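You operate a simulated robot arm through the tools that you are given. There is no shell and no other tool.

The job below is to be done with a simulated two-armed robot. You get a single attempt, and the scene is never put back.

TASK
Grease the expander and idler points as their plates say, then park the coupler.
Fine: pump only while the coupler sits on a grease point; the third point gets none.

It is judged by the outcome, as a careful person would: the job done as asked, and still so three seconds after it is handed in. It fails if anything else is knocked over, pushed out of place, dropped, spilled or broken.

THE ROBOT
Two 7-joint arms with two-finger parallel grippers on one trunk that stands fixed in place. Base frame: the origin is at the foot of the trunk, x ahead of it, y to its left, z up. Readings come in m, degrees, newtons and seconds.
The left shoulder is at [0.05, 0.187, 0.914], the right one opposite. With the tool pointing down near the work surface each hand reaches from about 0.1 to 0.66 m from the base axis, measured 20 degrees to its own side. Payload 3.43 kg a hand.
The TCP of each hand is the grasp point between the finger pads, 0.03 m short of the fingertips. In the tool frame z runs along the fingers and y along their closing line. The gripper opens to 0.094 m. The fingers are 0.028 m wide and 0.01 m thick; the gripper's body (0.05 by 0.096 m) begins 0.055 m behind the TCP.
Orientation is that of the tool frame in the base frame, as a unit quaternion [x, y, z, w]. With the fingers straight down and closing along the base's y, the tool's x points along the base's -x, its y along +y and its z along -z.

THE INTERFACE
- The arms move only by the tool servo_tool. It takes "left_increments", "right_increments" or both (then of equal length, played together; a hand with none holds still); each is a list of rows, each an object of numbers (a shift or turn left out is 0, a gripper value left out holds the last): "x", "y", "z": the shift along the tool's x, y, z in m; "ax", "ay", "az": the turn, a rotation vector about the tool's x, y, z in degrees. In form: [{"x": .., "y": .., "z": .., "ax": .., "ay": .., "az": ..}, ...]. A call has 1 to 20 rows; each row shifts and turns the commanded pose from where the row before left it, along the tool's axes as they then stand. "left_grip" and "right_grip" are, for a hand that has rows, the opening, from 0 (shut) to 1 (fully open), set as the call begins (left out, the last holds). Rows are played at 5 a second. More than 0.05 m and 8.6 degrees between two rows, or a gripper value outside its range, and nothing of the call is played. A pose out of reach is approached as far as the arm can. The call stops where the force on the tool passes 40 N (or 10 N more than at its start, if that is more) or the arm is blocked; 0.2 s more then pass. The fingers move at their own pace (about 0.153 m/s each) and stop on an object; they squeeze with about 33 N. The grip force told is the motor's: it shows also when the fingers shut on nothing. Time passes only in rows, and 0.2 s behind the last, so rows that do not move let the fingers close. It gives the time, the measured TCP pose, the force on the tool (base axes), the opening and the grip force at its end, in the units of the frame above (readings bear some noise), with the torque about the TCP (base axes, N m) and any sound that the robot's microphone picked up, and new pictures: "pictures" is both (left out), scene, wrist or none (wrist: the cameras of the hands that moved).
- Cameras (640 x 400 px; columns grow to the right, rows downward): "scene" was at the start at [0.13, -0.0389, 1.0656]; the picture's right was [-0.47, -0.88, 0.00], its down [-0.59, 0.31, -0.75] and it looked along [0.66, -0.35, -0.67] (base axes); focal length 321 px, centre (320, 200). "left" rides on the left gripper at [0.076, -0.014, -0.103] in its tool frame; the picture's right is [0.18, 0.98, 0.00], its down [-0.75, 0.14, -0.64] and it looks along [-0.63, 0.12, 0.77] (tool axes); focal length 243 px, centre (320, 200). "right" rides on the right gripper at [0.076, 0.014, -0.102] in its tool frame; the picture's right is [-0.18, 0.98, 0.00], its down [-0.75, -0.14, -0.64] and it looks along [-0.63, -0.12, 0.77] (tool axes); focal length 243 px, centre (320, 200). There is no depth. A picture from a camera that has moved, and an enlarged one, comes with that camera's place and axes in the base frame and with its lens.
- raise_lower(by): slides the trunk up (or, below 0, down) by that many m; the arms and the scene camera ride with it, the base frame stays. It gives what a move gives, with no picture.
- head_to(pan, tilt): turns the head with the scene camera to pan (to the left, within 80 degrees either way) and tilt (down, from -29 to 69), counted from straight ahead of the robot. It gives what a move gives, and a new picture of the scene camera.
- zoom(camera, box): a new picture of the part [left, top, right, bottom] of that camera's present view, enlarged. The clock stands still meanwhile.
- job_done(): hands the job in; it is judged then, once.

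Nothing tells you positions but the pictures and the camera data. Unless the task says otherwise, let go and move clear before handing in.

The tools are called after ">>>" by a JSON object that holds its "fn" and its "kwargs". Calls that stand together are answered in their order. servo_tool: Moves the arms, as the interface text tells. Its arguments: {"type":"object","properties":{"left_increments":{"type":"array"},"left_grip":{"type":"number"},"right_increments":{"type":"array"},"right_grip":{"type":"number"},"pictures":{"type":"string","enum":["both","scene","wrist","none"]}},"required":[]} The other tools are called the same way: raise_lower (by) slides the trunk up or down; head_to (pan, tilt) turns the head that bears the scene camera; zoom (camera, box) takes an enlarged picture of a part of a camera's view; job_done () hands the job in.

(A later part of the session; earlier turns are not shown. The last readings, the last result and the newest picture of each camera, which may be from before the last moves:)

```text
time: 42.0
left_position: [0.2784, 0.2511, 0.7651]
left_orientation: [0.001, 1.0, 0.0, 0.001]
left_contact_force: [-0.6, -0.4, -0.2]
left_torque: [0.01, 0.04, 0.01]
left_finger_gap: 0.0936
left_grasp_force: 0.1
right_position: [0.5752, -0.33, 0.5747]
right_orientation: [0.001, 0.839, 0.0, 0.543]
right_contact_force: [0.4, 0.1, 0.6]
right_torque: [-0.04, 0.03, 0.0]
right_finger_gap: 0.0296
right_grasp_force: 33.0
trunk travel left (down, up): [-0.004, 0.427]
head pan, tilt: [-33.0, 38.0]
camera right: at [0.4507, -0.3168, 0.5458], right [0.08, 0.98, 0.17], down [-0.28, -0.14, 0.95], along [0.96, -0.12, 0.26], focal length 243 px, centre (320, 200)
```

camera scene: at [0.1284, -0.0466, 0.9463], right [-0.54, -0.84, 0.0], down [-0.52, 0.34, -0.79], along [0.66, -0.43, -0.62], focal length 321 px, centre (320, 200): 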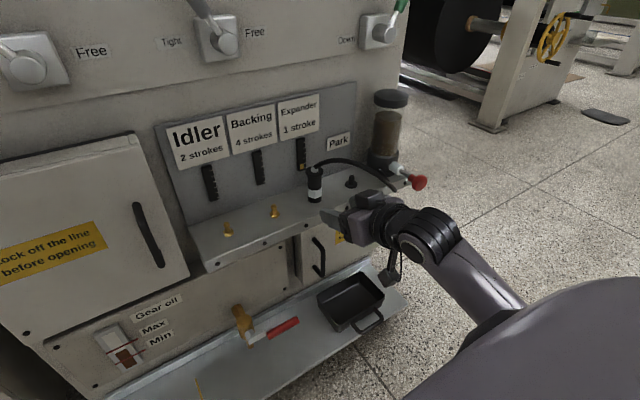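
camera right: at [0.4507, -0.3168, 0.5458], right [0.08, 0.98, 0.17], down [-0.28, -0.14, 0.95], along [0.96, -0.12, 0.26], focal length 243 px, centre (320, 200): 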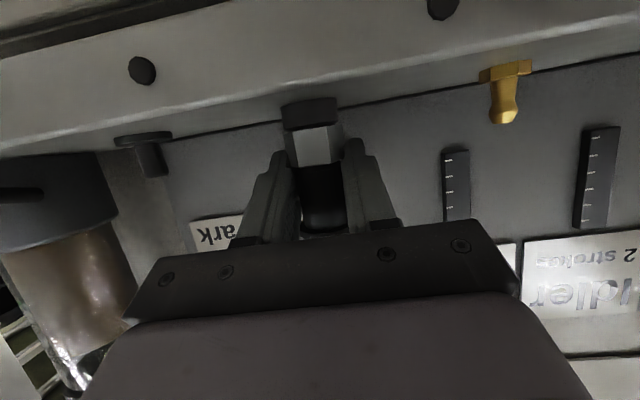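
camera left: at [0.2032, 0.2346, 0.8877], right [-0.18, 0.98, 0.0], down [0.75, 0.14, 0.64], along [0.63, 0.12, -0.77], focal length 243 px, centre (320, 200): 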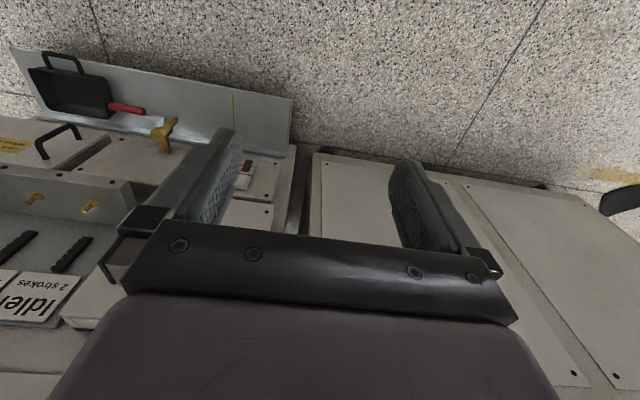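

>>> {"fn": "servo_tool", "kwargs": {"right_increments": [{"x": -0.01, "z": -0.0045}, {"x": -0.01, "z": -0.0045}, {"x": -0.01, "z": -0.0045}, {"x": -0.01, "z": -0.0045}, {"x": -0.01, "z": -0.0045}, {}]}}

>>> {"fn": "zoom", "kwargs": {"camera": "scene", "box": [180, 80, 440, 260]}}

```text
time: 43.4
left_position: [0.281, 0.2504, 0.7657]
left_orientation: [0.0, 1.0, 0.0, 0.001]
left_contact_force: [0.1, 0.3, 0.0]
left_torque: [-0.03, 0.01, -0.01]
left_finger_gap: 0.0941
left_grasp_force: 0.1
right_position: [0.5762, -0.3303, 0.6276]
right_orientation: [0.0, 0.84, 0.0, 0.543]
right_contact_force: [-0.9, 0.5, -1.4]
right_torque: [0.01, 0.02, 0.03]
right_finger_gap: 0.0297
right_grasp_force: 32.8
trunk travel left (down, up): [-0.004, 0.427]
head pan, tilt: [-33.0, 38.0]
camera scene: at [0.1285, -0.0467, 0.9462], right [-0.54, -0.84, 0.0], down [-0.52, 0.34, -0.79], along [0.66, -0.43, -0.62], focal length 321 px, centre (320, 200)
camera right: at [0.4506, -0.317, 0.6006], right [0.08, 0.98, 0.17], down [-0.28, -0.14, 0.95], along [0.96, -0.12, 0.26], focal length 243 px, centre (320, 200)
```

scene: 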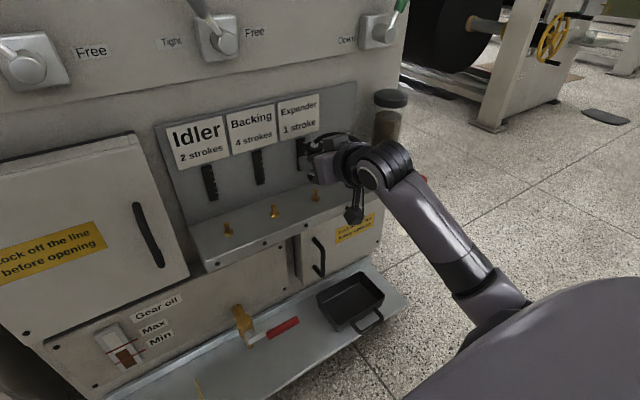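
right: 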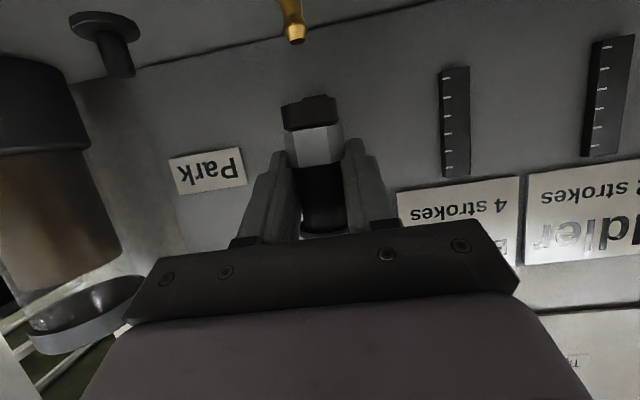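

```text
2.22 times, centred on (310, 170) of scene
camera zoom: at [0.1285, -0.0467, 0.9462], right [-0.54, -0.84, 0.0], down [-0.52, 0.34, -0.79], along [0.66, -0.43, -0.62], focal length 714 px, centre (342, 267)
```

zoom: 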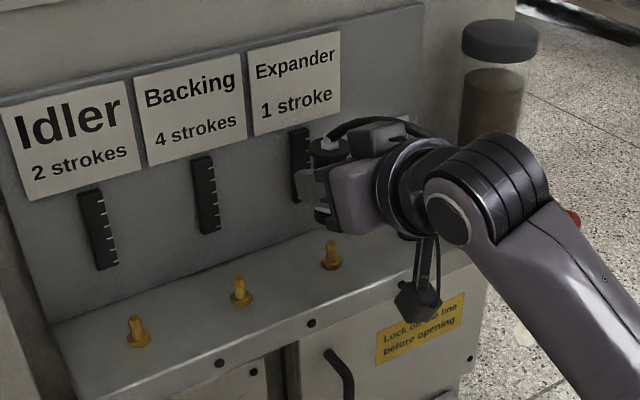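

The coupler is free again with the expander gauge showing one stroke. I'll traverse to the idler about 0.19 m to the left, passing above the backing point.

>>> {"fn": "servo_tool", "kwargs": {"right_increments": [{"x": 0.0082, "z": -0.0182}, {"y": 0.038}, {"y": 0.038}, {"y": 0.038}, {"y": 0.038}, {"y": 0.038}, {}]}}

>>> {"fn": "zoom", "kwargs": {"camera": "right", "box": [200, 0, 440, 150]}}

>>> {"fn": "zoom", "kwargs": {"camera": "scene", "box": [140, 80, 400, 260]}}

```text
time: 45.2
left_position: [0.2798, 0.2501, 0.7643]
left_orientation: [0.0, 1.0, 0.001, -0.001]
left_contact_force: [-1.0, 0.1, 0.7]
left_torque: [0.0, -0.04, 0.0]
left_finger_gap: 0.0941
left_grasp_force: 0.1
right_position: [0.5614, -0.1725, 0.6232]
right_orientation: [-0.004, 0.838, -0.044, 0.544]
right_contact_force: [-0.5, 0.0, -0.9]
right_torque: [0.01, 0.03, 0.0]
right_finger_gap: 0.0295
right_grasp_force: 32.9
trunk travel left (down, up): [-0.004, 0.427]
head pan, tilt: [-33.0, 38.0]
stopped in row 7 (right hand): the arm was blocked; the commanded pose is now the measured one
camera scene: at [0.1279, -0.047, 0.9456], right [-0.54, -0.84, 0.0], down [-0.52, 0.34, -0.79], along [0.66, -0.43, -0.62], focal length 321 px, centre (320, 200)
camera right: at [0.4365, -0.1566, 0.5935], right [0.11, 0.99, 0.09], down [-0.29, -0.06, 0.96], along [0.95, -0.14, 0.28], focal length 243 px, centre (320, 200)
```

scene: 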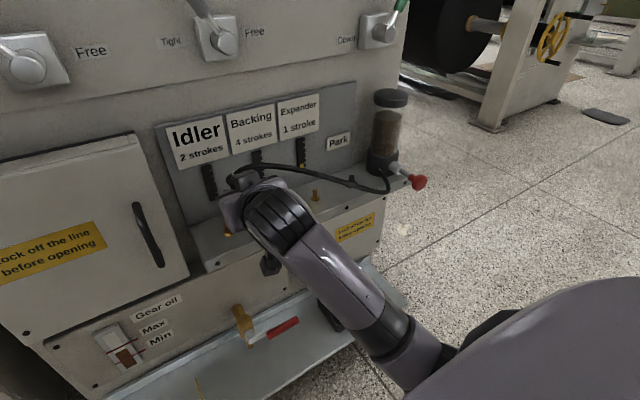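
right: 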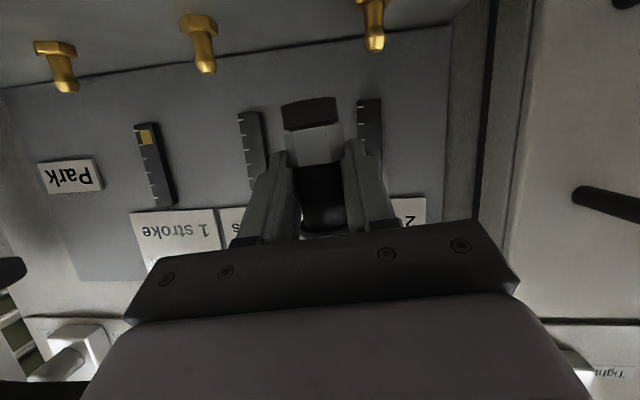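

```text
2.67 times, centred on (320, 75) of right
camera zoom: at [0.4365, -0.1566, 0.5935], right [0.11, 0.99, 0.09], down [-0.29, -0.06, 0.96], along [0.95, -0.14, 0.28], focal length 647 px, centre (320, 533)
```

zoom: 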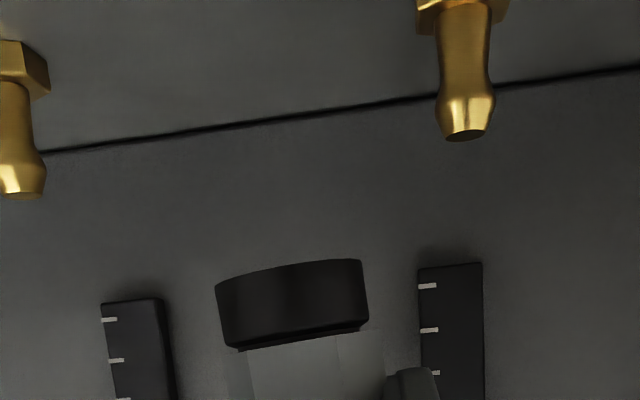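

```text
2.22 times, centred on (270, 170) of scene
camera zoom: at [0.1279, -0.047, 0.9456], right [-0.54, -0.84, 0.0], down [-0.52, 0.34, -0.79], along [0.66, -0.43, -0.62], focal length 714 px, centre (431, 267)
```

zoom: 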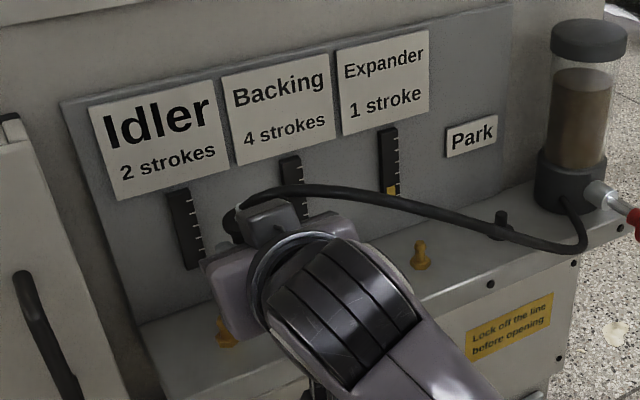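

The arm got blocked short of the idler, apparently by its own elbow near the body rather than at the tool. I'll look down at the elbow before choosing another way.

>>> {"fn": "head_to", "kwargs": {"pan": -55, "tilt": 60}}

>>> {"fn": "head_to", "kwargs": {"pan": -15, "tilt": 65}}

```text
time: 46.1
left_position: [0.2802, 0.2501, 0.7651]
left_orientation: [0.0, 1.0, 0.001, 0.0]
left_contact_force: [-0.1, 0.3, 0.3]
left_torque: [0.02, 0.0, -0.02]
left_finger_gap: 0.0939
left_grasp_force: 0.1
right_position: [0.5617, -0.1724, 0.6221]
right_orientation: [-0.004, 0.838, -0.043, 0.544]
right_contact_force: [0.1, 0.2, -1.1]
right_torque: [-0.02, 0.04, 0.0]
right_finger_gap: 0.0292
right_grasp_force: 33.0
trunk travel left (down, up): [-0.004, 0.427]
head pan, tilt: [-55.0, 60.0]
camera scene: at [0.0947, -0.0552, 0.9163], right [-0.82, -0.57, 0.0], down [-0.5, 0.71, -0.5], along [0.29, -0.41, -0.87], focal length 321 px, centre (320, 200)
```

scene: 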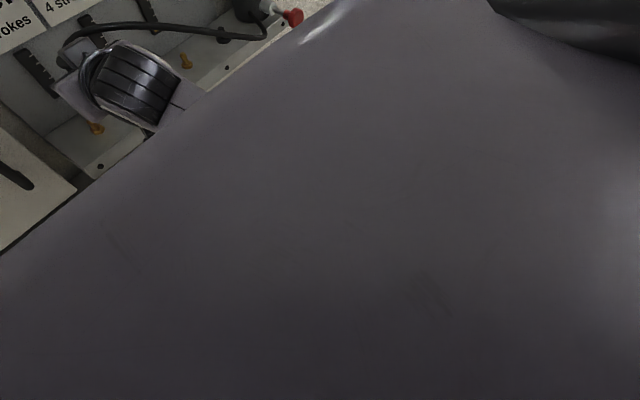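

```text
time: 47.1
left_position: [0.2802, 0.2512, 0.7659]
left_orientation: [0.0, 1.0, 0.0, 0.0]
left_contact_force: [0.0, -0.2, 0.7]
left_torque: [-0.02, 0.02, 0.03]
left_finger_gap: 0.094
left_grasp_force: 0.1
right_position: [0.5615, -0.1717, 0.6214]
right_orientation: [-0.005, 0.838, -0.042, 0.543]
right_contact_force: [0.6, -0.3, -1.3]
right_torque: [0.0, 0.0, 0.0]
right_finger_gap: 0.0291
right_grasp_force: 32.9
trunk travel left (down, up): [-0.004, 0.427]
head pan, tilt: [-15.0, 65.0]
camera scene: at [0.1152, -0.0163, 0.9109], right [-0.26, -0.97, 0.0], down [-0.88, 0.24, -0.42], along [0.41, -0.11, -0.91], focal length 321 px, centre (320, 200)
```

scene: 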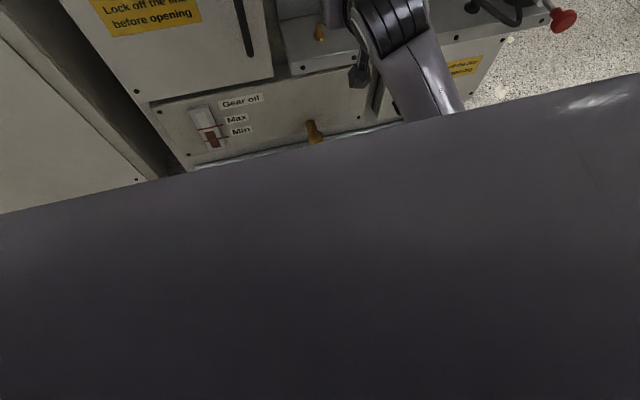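

The forearm is hugging the trunk's front. I'll shift right a bit, straighten the roll picked up from the blockage, and turn the hand to point left-forward so the elbow swings clear.

>>> {"fn": "head_to", "kwargs": {"pan": -30, "tilt": 42}}

>>> {"fn": "servo_tool", "kwargs": {"right_increments": [{"y": -0.025, "ax": -1.93, "az": 1.55}, {"y": -0.025, "ax": -1.93, "az": 1.55}, {"x": 0.004, "z": -0.009}, {"ax": -6.1, "az": -2.73}, {"ax": -6.1, "az": -2.73}, {"ax": -6.1, "az": -2.73}, {}]}}

```text
time: 48.0
left_position: [0.2804, 0.2495, 0.7663]
left_orientation: [0.0, 1.0, 0.001, -0.001]
left_contact_force: [0.5, 0.2, 0.4]
left_torque: [0.0, 0.01, -0.03]
left_finger_gap: 0.0941
left_grasp_force: 0.0
right_position: [0.5597, -0.1722, 0.6225]
right_orientation: [-0.005, 0.838, -0.042, 0.544]
right_contact_force: [0.0, 0.0, -1.5]
right_torque: [0.01, 0.02, 0.01]
right_finger_gap: 0.029
right_grasp_force: 32.7
trunk travel left (down, up): [-0.004, 0.427]
head pan, tilt: [-30.0, 42.0]
camera scene: at [0.1289, -0.0423, 0.9401], right [-0.5, -0.87, 0.0], down [-0.58, 0.34, -0.74], along [0.64, -0.37, -0.67], focal length 321 px, centre (320, 200)
```

scene: 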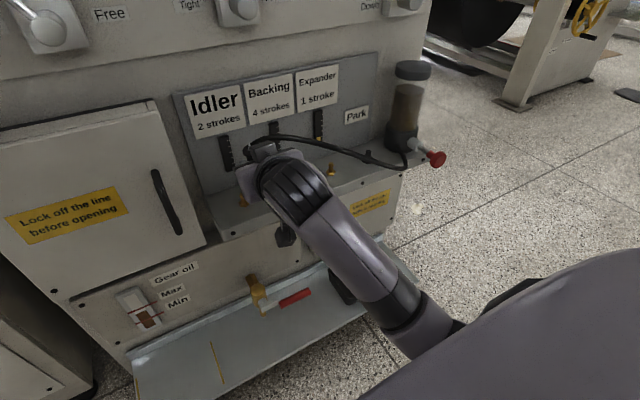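

```text
time: 49.6
left_position: [0.2812, 0.2501, 0.7655]
left_orientation: [0.0, 1.0, 0.0, 0.0]
left_contact_force: [-0.5, -0.6, -0.7]
left_torque: [-0.01, 0.0, -0.03]
left_finger_gap: 0.094
left_grasp_force: 0.0
right_position: [0.5503, -0.2202, 0.6266]
right_orientation: [-0.147, 0.825, 0.096, 0.537]
right_contact_force: [-0.2, 0.2, -1.8]
right_torque: [-0.02, 0.05, 0.02]
right_finger_gap: 0.0288
right_grasp_force: 33.2
trunk travel left (down, up): [-0.004, 0.427]
head pan, tilt: [-30.0, 42.0]
camera scene: at [0.1285, -0.0415, 0.9403], right [-0.5, -0.87, 0.0], down [-0.58, 0.33, -0.74], along [0.64, -0.37, -0.67], focal length 321 px, centre (320, 200)
camera right: at [0.427, -0.251, 0.5977], right [-0.27, 0.95, 0.17], down [-0.21, -0.23, 0.95], along [0.94, 0.22, 0.27], focal length 243 px, centre (320, 200)
```

scene: 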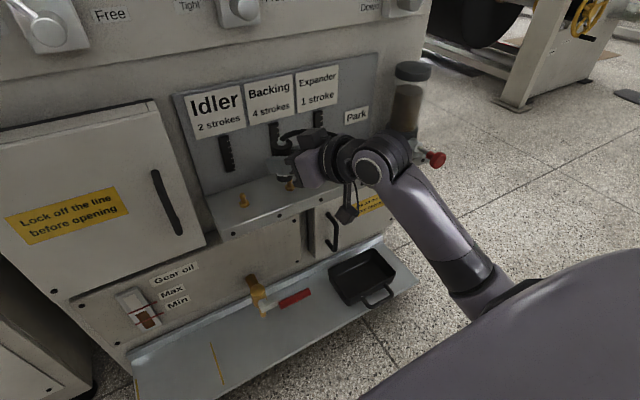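
right: 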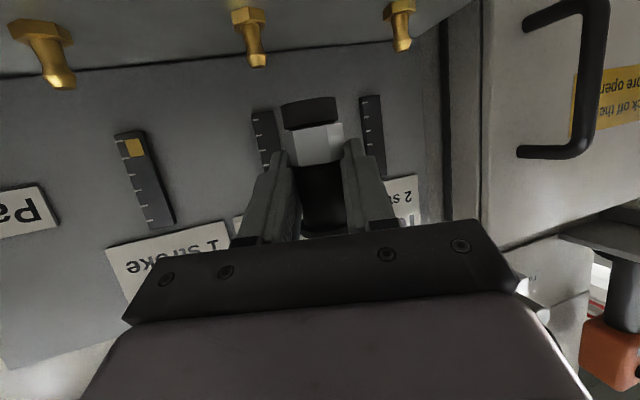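

>>> {"fn": "servo_tool", "kwargs": {"right_increments": [{"x": -0.0041, "y": 0.023, "z": 0.0093}, {"x": -0.0041, "y": 0.023, "z": 0.0093}, {"x": -0.0041, "y": 0.023, "z": 0.0093}, {}]}}

>>> {"fn": "zoom", "kwargs": {"camera": "right", "box": [200, 0, 440, 150]}}

>>> {"fn": "zoom", "kwargs": {"camera": "scene", "box": [170, 80, 350, 240]}}

```text
time: 50.6
left_position: [0.2803, 0.2498, 0.7655]
left_orientation: [0.0, 1.0, 0.0, -0.001]
left_contact_force: [-0.8, -0.5, -1.0]
left_torque: [0.0, 0.02, -0.03]
left_finger_gap: 0.0941
left_grasp_force: 0.2
right_position: [0.5562, -0.145, 0.6256]
right_orientation: [-0.147, 0.826, 0.096, 0.536]
right_contact_force: [-0.2, -0.3, -2.4]
right_torque: [-0.03, 0.01, -0.01]
right_finger_gap: 0.029
right_grasp_force: 32.4
trunk travel left (down, up): [-0.004, 0.427]
head pan, tilt: [-30.0, 42.0]
camera scene: at [0.1285, -0.0414, 0.9403], right [-0.5, -0.87, 0.0], down [-0.58, 0.33, -0.74], along [0.64, -0.37, -0.67], focal length 321 px, centre (320, 200)
camera right: at [0.4328, -0.1753, 0.5972], right [-0.27, 0.95, 0.17], down [-0.21, -0.23, 0.95], along [0.94, 0.22, 0.26], focal length 243 px, centre (320, 200)
```

scene: 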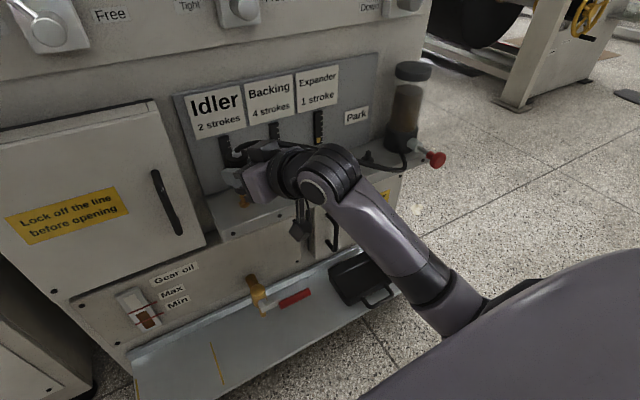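
right: 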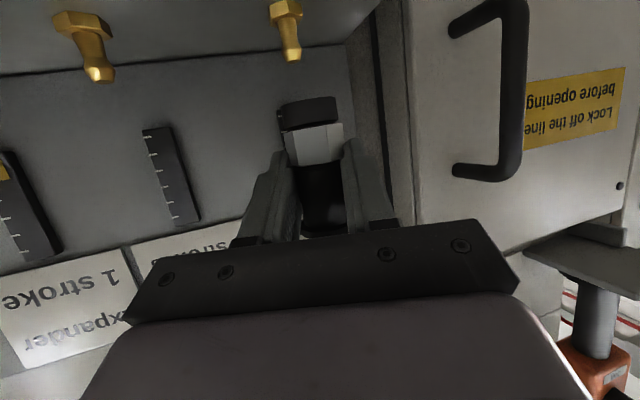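

```text
2.67 times, centred on (320, 75) of right
camera zoom: at [0.4328, -0.1753, 0.5972], right [-0.27, 0.95, 0.17], down [-0.21, -0.23, 0.95], along [0.94, 0.22, 0.26], focal length 647 px, centre (320, 533)
```

zoom: 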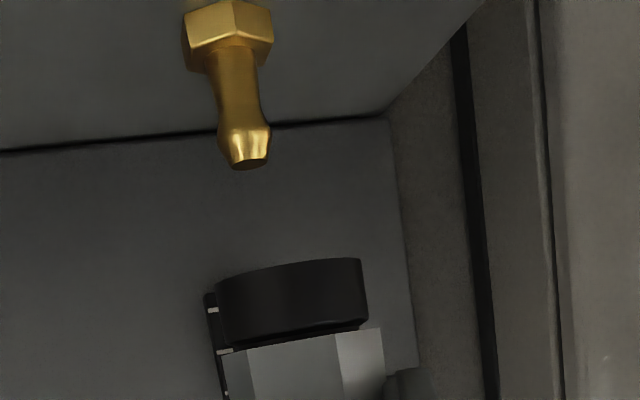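

```text
2.50 times, centred on (260, 160) of scene
camera zoom: at [0.1285, -0.0414, 0.9403], right [-0.5, -0.87, 0.0], down [-0.58, 0.33, -0.74], along [0.64, -0.37, -0.67], focal length 803 px, centre (470, 300)
```

zoom: 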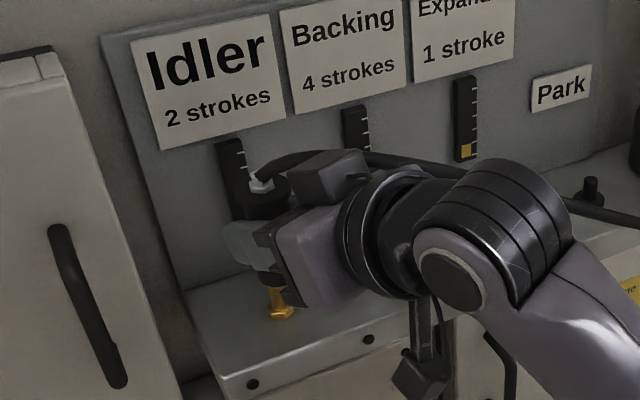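

>>> {"fn": "servo_tool", "kwargs": {"right_increments": [{"x": -0.0038, "y": -0.0034, "z": 0.0086}, {"x": -0.0038, "y": -0.0034, "z": 0.0086}, {}], "pictures": "none"}}

>>> {"fn": "zoom", "kwargs": {"camera": "right", "box": [200, 0, 440, 150]}}

>>> {"fn": "zoom", "kwargs": {"camera": "scene", "box": [190, 120, 290, 220]}}

```text
time: 51.4
left_position: [0.2814, 0.2497, 0.7653]
left_orientation: [0.0, 1.0, 0.0, 0.0]
left_contact_force: [1.1, -0.1, -0.1]
left_torque: [-0.02, -0.03, 0.0]
left_finger_gap: 0.0939
left_grasp_force: 0.1
right_position: [0.5742, -0.1445, 0.6261]
right_orientation: [-0.146, 0.826, 0.096, 0.536]
right_contact_force: [0.5, -0.6, -1.7]
right_torque: [-0.02, 0.01, 0.02]
right_finger_gap: 0.0291
right_grasp_force: 32.7
trunk travel left (down, up): [-0.004, 0.427]
head pan, tilt: [-30.0, 42.0]
```

```text
2.67 times, centred on (320, 75) of right
camera zoom: at [0.4525, -0.1753, 0.5975], right [-0.27, 0.95, 0.17], down [-0.21, -0.23, 0.95], along [0.94, 0.22, 0.26], focal length 647 px, centre (320, 533)
```

zoom: 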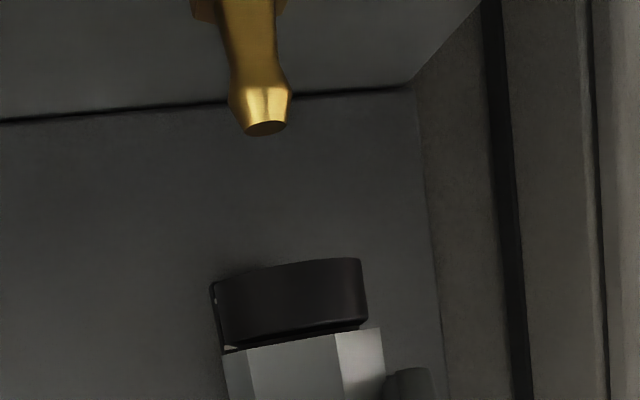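

```text
4.00 times, centred on (240, 170) of scene
camera zoom: at [0.1285, -0.0415, 0.9403], right [-0.5, -0.87, 0.0], down [-0.58, 0.33, -0.74], along [0.64, -0.37, -0.67], focal length 1285 px, centre (640, 320)
```

zoom: 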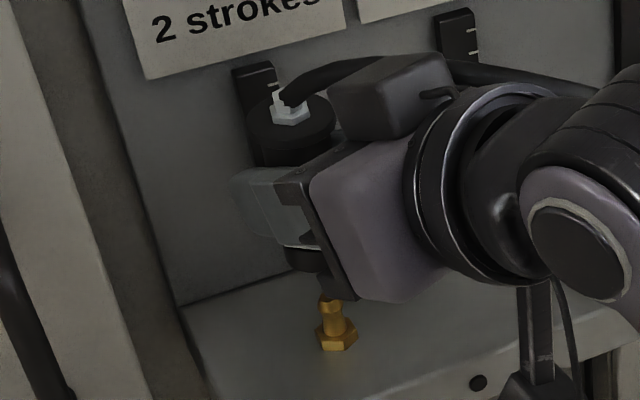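

Both views line up the coupler over the idler nipple. Descending in steps while watching the forces.

>>> {"fn": "servo_tool", "kwargs": {"right_increments": [{"x": 0.0064, "z": 0.00287}, {"x": 0.0064, "z": 0.00287}, {"x": 0.0064, "z": 0.00287}, {"x": 0.0055, "z": 0.00245}, {}], "pictures": "none"}}

>>> {"fn": "zoom", "kwargs": {"camera": "right", "box": [200, 0, 440, 150]}}

```text
time: 52.6
left_position: [0.2806, 0.2514, 0.7654]
left_orientation: [0.0, 1.0, 0.001, 0.0]
left_contact_force: [-1.1, -0.1, -0.2]
left_torque: [0.0, -0.01, -0.01]
left_finger_gap: 0.0943
left_grasp_force: 0.0
right_position: [0.5747, -0.1453, 0.5978]
right_orientation: [-0.147, 0.826, 0.096, 0.536]
right_contact_force: [0.1, -0.2, -2.6]
right_torque: [0.02, 0.02, 0.03]
right_finger_gap: 0.0289
right_grasp_force: 32.7
trunk travel left (down, up): [-0.004, 0.427]
head pan, tilt: [-30.0, 42.0]
```

```text
2.67 times, centred on (320, 75) of right
camera zoom: at [0.4515, -0.1755, 0.5696], right [-0.27, 0.95, 0.17], down [-0.21, -0.23, 0.95], along [0.94, 0.22, 0.26], focal length 647 px, centre (320, 533)
```

zoom: 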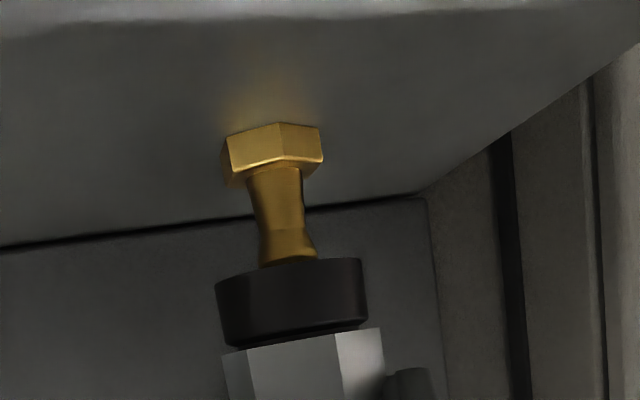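

>>> {"fn": "servo_tool", "kwargs": {"right_increments": [{"x": 0.0046, "z": 0.00204}, {"x": 0.0046, "z": 0.00204}, {}], "pictures": "none"}}

>>> {"fn": "zoom", "kwargs": {"camera": "right", "box": [200, 0, 440, 150]}}

```text
time: 53.4
left_position: [0.281, 0.2509, 0.7657]
left_orientation: [0.0, 1.0, 0.0, 0.001]
left_contact_force: [-0.1, -0.9, 0.2]
left_torque: [0.02, 0.04, -0.01]
left_finger_gap: 0.094
left_grasp_force: 0.0
right_position: [0.5738, -0.1444, 0.5878]
right_orientation: [-0.146, 0.826, 0.096, 0.536]
right_contact_force: [0.3, -0.2, -1.6]
right_torque: [-0.02, -0.01, -0.01]
right_finger_gap: 0.029
right_grasp_force: 32.6
trunk travel left (down, up): [-0.004, 0.427]
head pan, tilt: [-30.0, 42.0]
```

```text
2.67 times, centred on (320, 75) of right
camera zoom: at [0.4514, -0.1756, 0.5601], right [-0.27, 0.95, 0.17], down [-0.21, -0.23, 0.95], along [0.94, 0.22, 0.26], focal length 647 px, centre (320, 533)
```

zoom: 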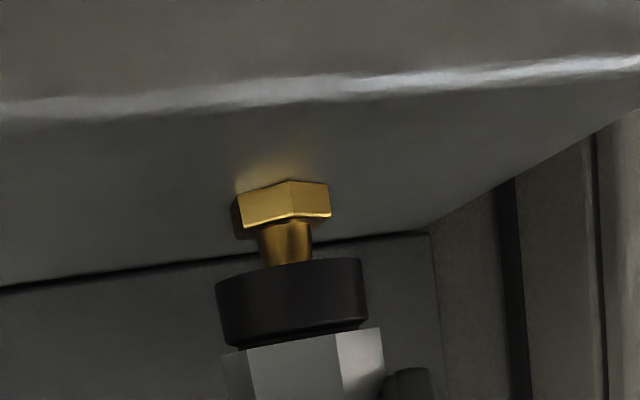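

>>> {"fn": "servo_tool", "kwargs": {"right_increments": [{"x": 0.0046, "z": 0.00204}, {"x": 0.0036, "z": 0.0016}, {}], "pictures": "none"}}

>>> {"fn": "servo_tool", "kwargs": {"right_increments": [{"x": 0.00183, "z": 0.00082}, {"x": 0.0014, "z": 0.0006}, {}], "pictures": "none"}}

>>> {"fn": "zoom", "kwargs": {"camera": "right", "box": [200, 0, 440, 150]}}

```text
time: 54.2
left_position: [0.2805, 0.2495, 0.7644]
left_orientation: [0.0, 1.0, -0.001, 0.0]
left_contact_force: [-0.4, -0.1, 0.1]
left_torque: [-0.03, -0.01, 0.02]
left_finger_gap: 0.0939
left_grasp_force: 0.1
right_position: [0.5732, -0.1456, 0.5794]
right_orientation: [-0.146, 0.826, 0.096, 0.536]
right_contact_force: [0.2, 0.0, -2.4]
right_torque: [0.0, 0.03, -0.03]
right_finger_gap: 0.029
right_grasp_force: 33.0
trunk travel left (down, up): [-0.004, 0.427]
head pan, tilt: [-30.0, 42.0]
```

```text
time: 55.0
left_position: [0.2801, 0.2506, 0.7643]
left_orientation: [0.0, 1.0, 0.0, 0.0]
left_contact_force: [-0.2, -0.7, 0.0]
left_torque: [-0.01, 0.02, -0.02]
left_finger_gap: 0.0936
left_grasp_force: 0.0
right_position: [0.5745, -0.1443, 0.5767]
right_orientation: [-0.146, 0.826, 0.095, 0.536]
right_contact_force: [0.1, -0.1, -0.6]
right_torque: [-0.01, 0.03, 0.05]
right_finger_gap: 0.029
right_grasp_force: 33.2
trunk travel left (down, up): [-0.004, 0.427]
head pan, tilt: [-30.0, 42.0]
```

```text
2.67 times, centred on (320, 75) of right
camera zoom: at [0.4515, -0.1755, 0.5477], right [-0.27, 0.95, 0.17], down [-0.21, -0.23, 0.95], along [0.94, 0.22, 0.26], focal length 647 px, centre (320, 533)
```

zoom: 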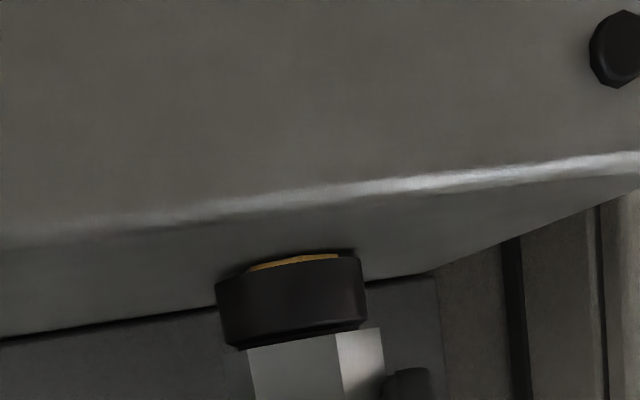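

>>> {"fn": "servo_tool", "kwargs": {"right_increments": [{"x": 0.00137, "z": 0.00061}, {"x": 0.00137, "z": 0.00061}, {}], "pictures": "none"}}

```text
time: 55.8
left_position: [0.2806, 0.2501, 0.7655]
left_orientation: [0.0, 1.0, 0.0, 0.0]
left_contact_force: [-0.8, -0.3, -0.1]
left_torque: [0.01, -0.02, 0.02]
left_finger_gap: 0.094
left_grasp_force: 0.0
right_position: [0.5741, -0.146, 0.5734]
right_orientation: [-0.146, 0.825, 0.095, 0.537]
right_contact_force: [0.0, -1.0, 1.7]
right_torque: [-0.04, 0.03, 0.01]
right_finger_gap: 0.0288
right_grasp_force: 32.7
trunk travel left (down, up): [-0.004, 0.427]
head pan, tilt: [-30.0, 42.0]
```

>>> {"fn": "servo_tool", "kwargs": {"right_increments": [{"x": 0.00137, "z": 0.00061}, {"x": 0.0009, "z": 0.0004}, {}], "pictures": "none"}}

>>> {"fn": "zoom", "kwargs": {"camera": "right", "box": [200, 0, 440, 150]}}

```text
time: 56.6
left_position: [0.2792, 0.2499, 0.7671]
left_orientation: [0.001, 1.0, 0.0, 0.001]
left_contact_force: [0.1, 0.2, 0.4]
left_torque: [-0.02, -0.01, 0.0]
left_finger_gap: 0.0939
left_grasp_force: 0.1
right_position: [0.5745, -0.1444, 0.5749]
right_orientation: [-0.147, 0.823, 0.096, 0.54]
right_contact_force: [-2.6, -2.5, 15.1]
right_torque: [-0.1, 0.11, -0.02]
right_finger_gap: 0.0287
right_grasp_force: 33.3
trunk travel left (down, up): [-0.004, 0.427]
head pan, tilt: [-30.0, 42.0]
```

```text
2.67 times, centred on (320, 75) of right
camera zoom: at [0.4519, -0.1752, 0.5448], right [-0.27, 0.95, 0.17], down [-0.22, -0.23, 0.95], along [0.94, 0.22, 0.27], focal length 647 px, centre (320, 533)
```

zoom: 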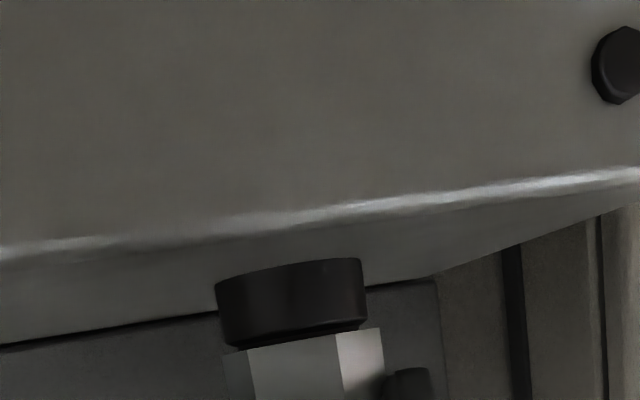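

>>> {"fn": "servo_tool", "kwargs": {"right_increments": [{"x": -0.0015, "z": -0.0007}, {}], "pictures": "none"}}

>>> {"fn": "servo_tool", "kwargs": {"right_increments": [{}, {}, {}], "right_grip": 0.6, "pictures": "both"}}

>>> {"fn": "zoom", "kwargs": {"camera": "scene", "box": [190, 100, 450, 240]}}

```text
time: 57.2
left_position: [0.2801, 0.2504, 0.7661]
left_orientation: [0.0, 1.0, -0.001, 0.0]
left_contact_force: [0.0, -1.0, 0.3]
left_torque: [-0.01, 0.0, -0.01]
left_finger_gap: 0.094
left_grasp_force: 0.1
right_position: [0.5735, -0.1444, 0.5738]
right_orientation: [-0.146, 0.825, 0.096, 0.538]
right_contact_force: [4.9, -1.4, 12.5]
right_torque: [-0.01, -0.18, 0.0]
right_finger_gap: 0.0287
right_grasp_force: 32.7
trunk travel left (down, up): [-0.004, 0.427]
head pan, tilt: [-30.0, 42.0]
```

```text
time: 58.0
left_position: [0.2809, 0.2505, 0.765]
left_orientation: [0.0, 1.0, 0.0, 0.0]
left_contact_force: [0.3, 0.5, -0.4]
left_torque: [-0.04, 0.02, 0.02]
left_finger_gap: 0.094
left_grasp_force: 0.0
right_position: [0.574, -0.1456, 0.5703]
right_orientation: [-0.146, 0.826, 0.096, 0.536]
right_contact_force: [-0.2, -0.2, 0.2]
right_torque: [0.01, 0.02, 0.02]
right_finger_gap: 0.0563
right_grasp_force: 0.2
trunk travel left (down, up): [-0.004, 0.427]
head pan, tilt: [-30.0, 42.0]
camera scene: at [0.1284, -0.0414, 0.9403], right [-0.5, -0.87, 0.0], down [-0.58, 0.33, -0.74], along [0.64, -0.37, -0.67], focal length 321 px, centre (320, 200)
camera right: at [0.4513, -0.1754, 0.5438], right [-0.27, 0.95, 0.17], down [-0.21, -0.23, 0.95], along [0.94, 0.22, 0.26], focal length 243 px, centre (320, 200)
```

scene: 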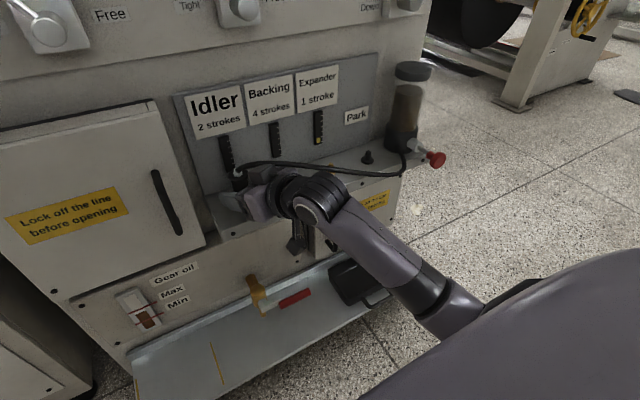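
right: 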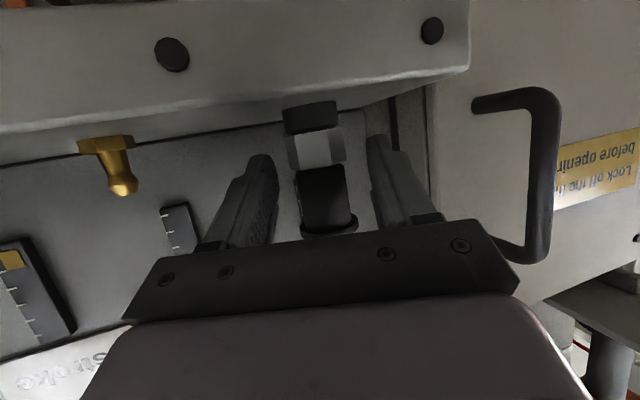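

```text
2.46 times, centred on (320, 170) of scene
camera zoom: at [0.1284, -0.0414, 0.9403], right [-0.5, -0.87, 0.0], down [-0.58, 0.33, -0.74], along [0.64, -0.37, -0.67], focal length 791 px, centre (320, 274)
```

zoom: 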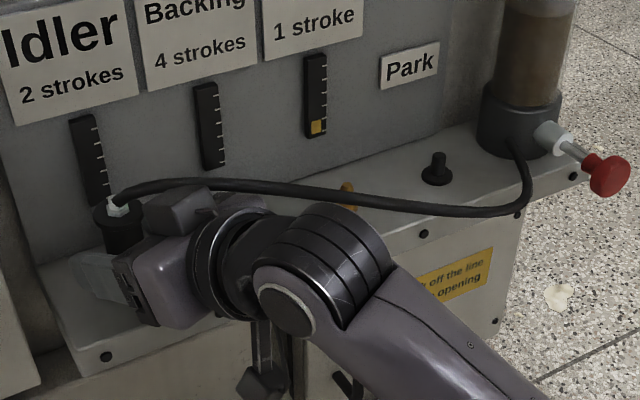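

>>> {"fn": "servo_tool", "kwargs": {"right_increments": [{"x": 0.0082, "z": -0.0182}, {"x": 0.0082, "z": -0.0182}, {"x": 0.0082, "z": -0.0182}, {}]}}

>>> {"fn": "zoom", "kwargs": {"camera": "scene", "box": [190, 100, 450, 240]}}

```text
time: 59.0
left_position: [0.2794, 0.2505, 0.7661]
left_orientation: [0.0, 1.0, 0.0, 0.0]
left_contact_force: [0.2, 0.7, -0.4]
left_torque: [-0.02, 0.0, -0.02]
left_finger_gap: 0.0942
left_grasp_force: 0.0
right_position: [0.5168, -0.1653, 0.5721]
right_orientation: [-0.146, 0.826, 0.096, 0.536]
right_contact_force: [-0.8, -0.2, -0.6]
right_torque: [0.0, 0.01, 0.01]
right_finger_gap: 0.0563
right_grasp_force: 0.2
trunk travel left (down, up): [-0.004, 0.427]
head pan, tilt: [-30.0, 42.0]
camera scene: at [0.1284, -0.0414, 0.9403], right [-0.5, -0.87, 0.0], down [-0.58, 0.33, -0.74], along [0.64, -0.37, -0.67], focal length 321 px, centre (320, 200)
camera right: at [0.3948, -0.1961, 0.5438], right [-0.27, 0.95, 0.17], down [-0.21, -0.23, 0.95], along [0.94, 0.22, 0.27], focal length 243 px, centre (320, 200)
```

scene: 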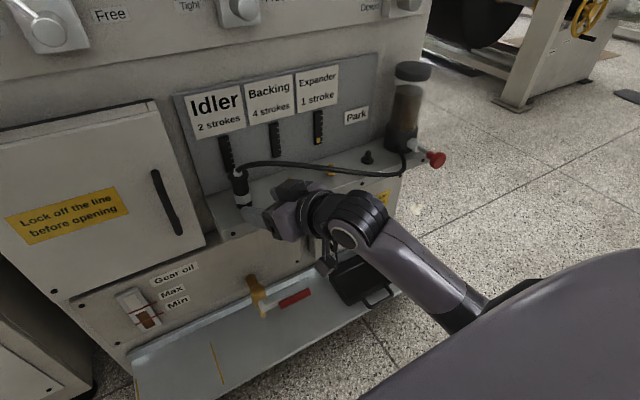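
right: 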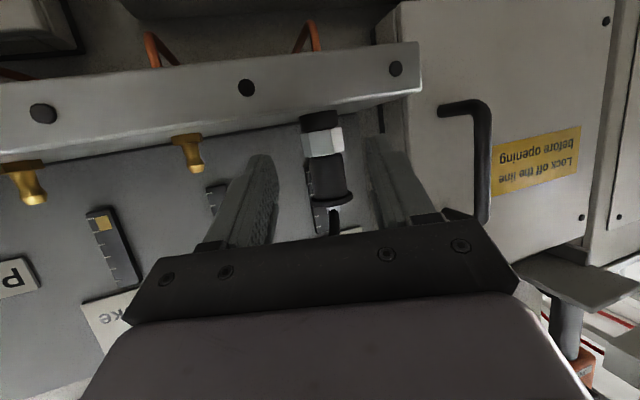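

```text
2.46 times, centred on (320, 170) of scene
camera zoom: at [0.1284, -0.0414, 0.9403], right [-0.5, -0.87, 0.0], down [-0.58, 0.33, -0.74], along [0.64, -0.37, -0.67], focal length 791 px, centre (320, 274)
```

zoom: 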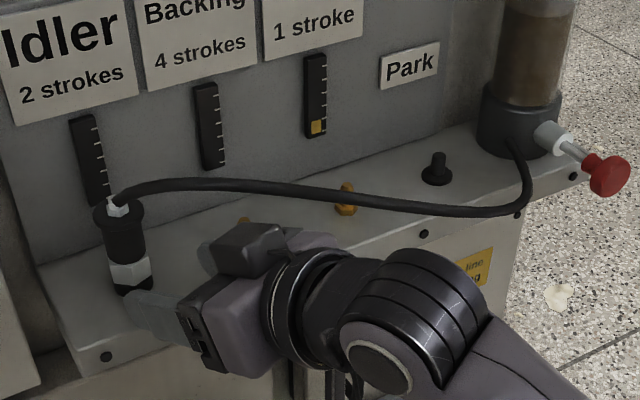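

The coupler stands seated on the idler. I'll withdraw, square the hand up and return to the pump knob for two strokes.

>>> {"fn": "servo_tool", "kwargs": {"right_increments": [{"x": 0.0109, "z": -0.0243}, {"x": 0.0109, "z": -0.0243}, {"x": 0.0109, "z": -0.0243}, {"ax": 6.07, "az": 2.73}, {"ax": 6.07, "az": 2.73}, {"ax": 6.07, "az": 2.73}, {"x": 0.0164, "z": -0.0365}, {}], "right_grip": 0.0}}

>>> {"fn": "zoom", "kwargs": {"camera": "scene", "box": [190, 100, 450, 240]}}

```text
time: 60.8
left_position: [0.2817, 0.2488, 0.7656]
left_orientation: [0.0, 1.0, 0.002, -0.002]
left_contact_force: [0.3, -0.5, 0.3]
left_torque: [-0.01, -0.02, -0.01]
left_finger_gap: 0.0941
left_grasp_force: 0.0
right_position: [0.404, -0.2014, 0.5718]
right_orientation: [-0.001, 0.837, -0.005, 0.547]
right_contact_force: [0.1, 0.2, 1.2]
right_torque: [-0.01, -0.02, -0.04]
right_finger_gap: 0.0
right_grasp_force: 32.8
trunk travel left (down, up): [-0.004, 0.427]
head pan, tilt: [-30.0, 42.0]
camera scene: at [0.1299, -0.0439, 0.94], right [-0.5, -0.87, 0.0], down [-0.58, 0.34, -0.74], along [0.64, -0.37, -0.67], focal length 321 px, centre (320, 200)
camera right: at [0.2805, -0.1866, 0.543], right [0.08, 0.98, 0.16], down [-0.29, -0.13, 0.95], along [0.96, -0.12, 0.27], focal length 243 px, centre (320, 200)
```

scene: 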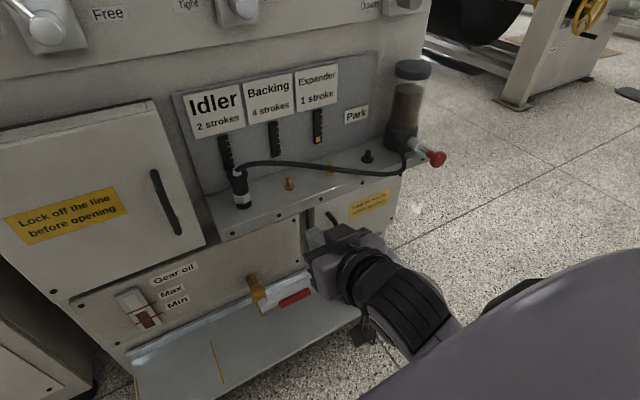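
right: 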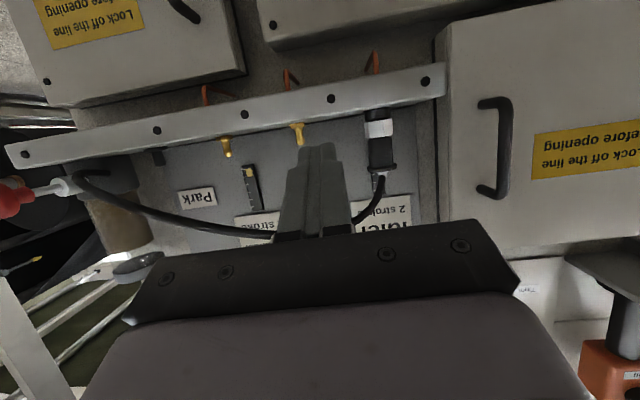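

```text
2.46 times, centred on (320, 170) of scene
camera zoom: at [0.1299, -0.0439, 0.94], right [-0.5, -0.87, 0.0], down [-0.58, 0.34, -0.74], along [0.64, -0.37, -0.67], focal length 791 px, centre (320, 274)
```

zoom: 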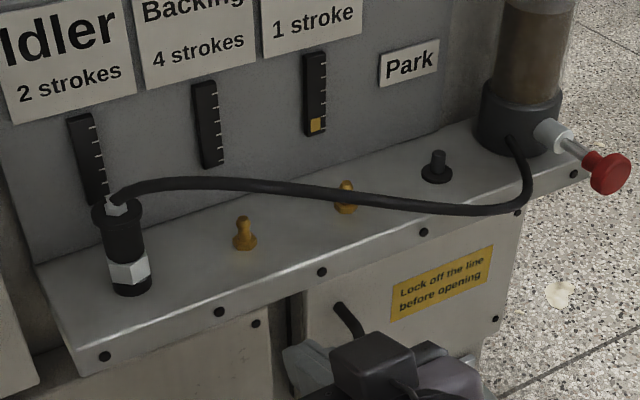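

>>> {"fn": "servo_tool", "kwargs": {"right_increments": [{"y": -0.04}, {"y": -0.04}, {"y": -0.04}, {"y": -0.04}, {"y": -0.04}, {"y": -0.04}, {"y": -0.04}, {"y": -0.04}, {}]}}

>>> {"fn": "zoom", "kwargs": {"camera": "scene", "box": [370, 110, 490, 210]}}

```text
time: 62.8
left_position: [0.2798, 0.2514, 0.7653]
left_orientation: [0.0, 1.0, 0.0, 0.0]
left_contact_force: [0.1, 0.1, -0.6]
left_torque: [0.01, 0.04, -0.03]
left_finger_gap: 0.0941
left_grasp_force: 0.0
right_position: [0.4026, -0.5127, 0.5707]
right_orientation: [0.0, 0.839, 0.001, 0.544]
right_contact_force: [0.4, 0.3, -0.5]
right_torque: [0.01, 0.01, -0.01]
right_finger_gap: 0.0
right_grasp_force: 33.2
trunk travel left (down, up): [-0.004, 0.427]
head pan, tilt: [-30.0, 42.0]
camera scene: at [0.1284, -0.0415, 0.9403], right [-0.5, -0.87, 0.0], down [-0.58, 0.33, -0.74], along [0.64, -0.37, -0.67], focal length 321 px, centre (320, 200)
camera right: at [0.2783, -0.4999, 0.5431], right [0.07, 0.98, 0.17], down [-0.28, -0.14, 0.95], along [0.96, -0.12, 0.26], focal length 243 px, centre (320, 200)
```

scene: 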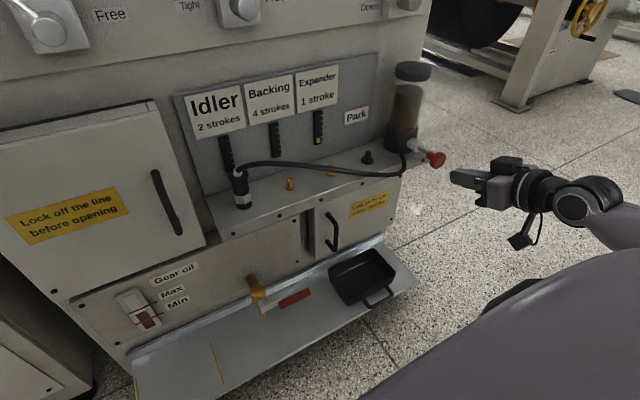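
right: 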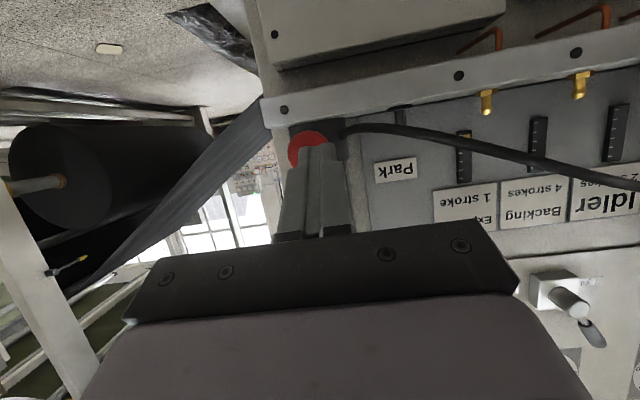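

```text
4.00 times, centred on (430, 160) of scene
camera zoom: at [0.1284, -0.0415, 0.9403], right [-0.5, -0.87, 0.0], down [-0.58, 0.33, -0.74], along [0.64, -0.37, -0.67], focal length 1285 px, centre (-120, 360)
```

zoom: 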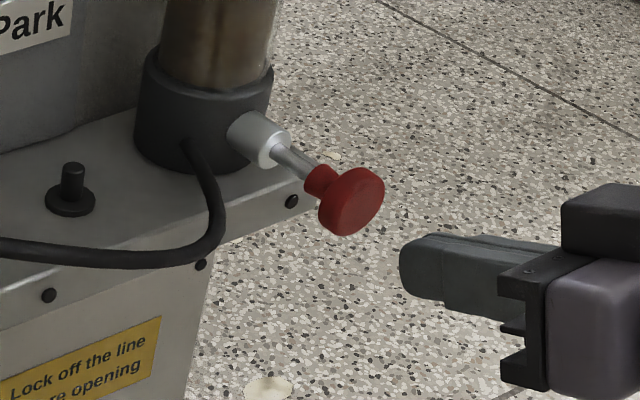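

>>> {"fn": "servo_tool", "kwargs": {"right_increments": [{"x": 0.0055, "y": -0.0118, "z": 0.0025}, {"x": -0.0066, "z": 0.0147}, {"x": -0.0066, "z": 0.0147}, {}], "pictures": "none"}}

>>> {"fn": "zoom", "kwargs": {"camera": "scene", "box": [370, 110, 490, 210]}}

```text
time: 63.8
left_position: [0.2799, 0.251, 0.7656]
left_orientation: [0.0, 1.0, 0.0, 0.001]
left_contact_force: [0.3, 1.0, -0.3]
left_torque: [0.03, 0.0, -0.03]
left_finger_gap: 0.0941
left_grasp_force: 0.0
right_position: [0.4365, -0.5253, 0.5646]
right_orientation: [-0.001, 0.838, 0.002, 0.545]
right_contact_force: [-0.1, 0.1, 0.0]
right_torque: [-0.01, -0.01, 0.0]
right_finger_gap: 0.0002
right_grasp_force: 32.9
trunk travel left (down, up): [-0.004, 0.427]
head pan, tilt: [-30.0, 42.0]
```

```text
4.00 times, centred on (430, 160) of scene
camera zoom: at [0.1284, -0.0414, 0.9403], right [-0.5, -0.87, 0.0], down [-0.58, 0.33, -0.74], along [0.64, -0.37, -0.67], focal length 1285 px, centre (-120, 360)
```

zoom: 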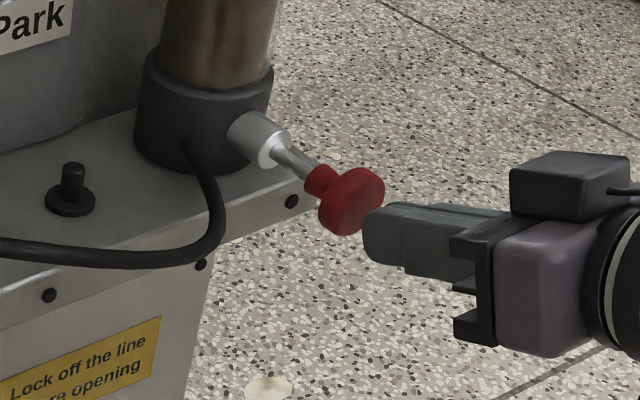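

First idler stroke: pushing the knob in until the click.

>>> {"fn": "servo_tool", "kwargs": {"right_increments": [{"x": -0.0025, "z": 0.0055}, {"x": -0.0025, "z": 0.0055}, {"x": -0.002, "z": 0.0046}, {"x": -0.002, "z": 0.0046}, {"x": -0.0016, "z": 0.0037}, {"x": -0.0016, "z": 0.0037}, {"x": -0.0016, "z": 0.0037}], "pictures": "none"}}

>>> {"fn": "zoom", "kwargs": {"camera": "scene", "box": [200, 90, 460, 230]}}

```text
time: 65.3
left_position: [0.2777, 0.2511, 0.7667]
left_orientation: [0.0, 1.0, -0.001, 0.001]
left_contact_force: [-0.9, 0.4, 0.5]
left_torque: [0.02, 0.0, 0.04]
left_finger_gap: 0.0941
left_grasp_force: 0.0
right_position: [0.4658, -0.5254, 0.5654]
right_orientation: [0.0, 0.84, 0.002, 0.543]
right_contact_force: [-34.1, 0.7, 11.0]
right_torque: [-0.05, -0.37, 0.05]
right_finger_gap: 0.0001
right_grasp_force: 32.9
trunk travel left (down, up): [-0.004, 0.427]
head pan, tilt: [-30.0, 42.0]
heard: click
stopped in row 7 (right hand): the force on the tool passed its limit at 52 N (the readings are from after the stop); the commanded pose is now the measured one
```

```text
2.46 times, centred on (330, 160) of scene
camera zoom: at [0.1268, -0.0408, 0.9409], right [-0.5, -0.87, 0.0], down [-0.58, 0.33, -0.74], along [0.65, -0.37, -0.67], focal length 791 px, centre (295, 298)
```

zoom: 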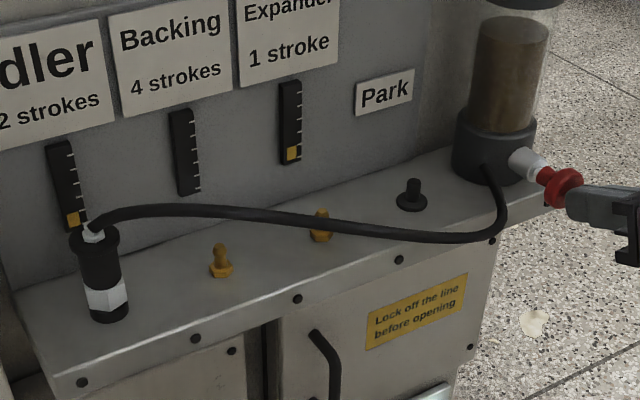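

Click heard and the idler gauge shows one mark. I'll back fully off so the plunger returns, then check before the second stroke.

>>> {"fn": "servo_tool", "kwargs": {"right_increments": [{"x": 0.0041, "z": -0.0091}, {"x": 0.0041, "z": -0.0091}, {"x": 0.0041, "z": -0.0091}, {"x": 0.0025, "z": -0.0055}, {}], "pictures": "none"}}

>>> {"fn": "zoom", "kwargs": {"camera": "scene", "box": [200, 90, 460, 230]}}

```text
time: 66.5
left_position: [0.28, 0.2492, 0.7656]
left_orientation: [0.0, 1.0, 0.0, 0.0]
left_contact_force: [0.2, -0.5, 0.9]
left_torque: [0.03, 0.03, 0.0]
left_finger_gap: 0.0942
left_grasp_force: 0.0
right_position: [0.4313, -0.5237, 0.5642]
right_orientation: [0.0, 0.84, 0.002, 0.542]
right_contact_force: [0.4, 0.2, 0.1]
right_torque: [0.01, 0.03, -0.01]
right_finger_gap: 0.0
right_grasp_force: 32.5
trunk travel left (down, up): [-0.004, 0.427]
head pan, tilt: [-30.0, 42.0]
```

```text
2.46 times, centred on (330, 160) of scene
camera zoom: at [0.1284, -0.0414, 0.9403], right [-0.5, -0.87, 0.0], down [-0.58, 0.33, -0.74], along [0.64, -0.37, -0.67], focal length 791 px, centre (295, 298)
```

zoom: 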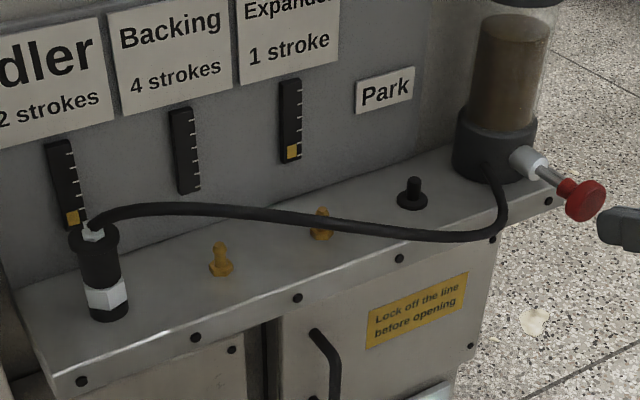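

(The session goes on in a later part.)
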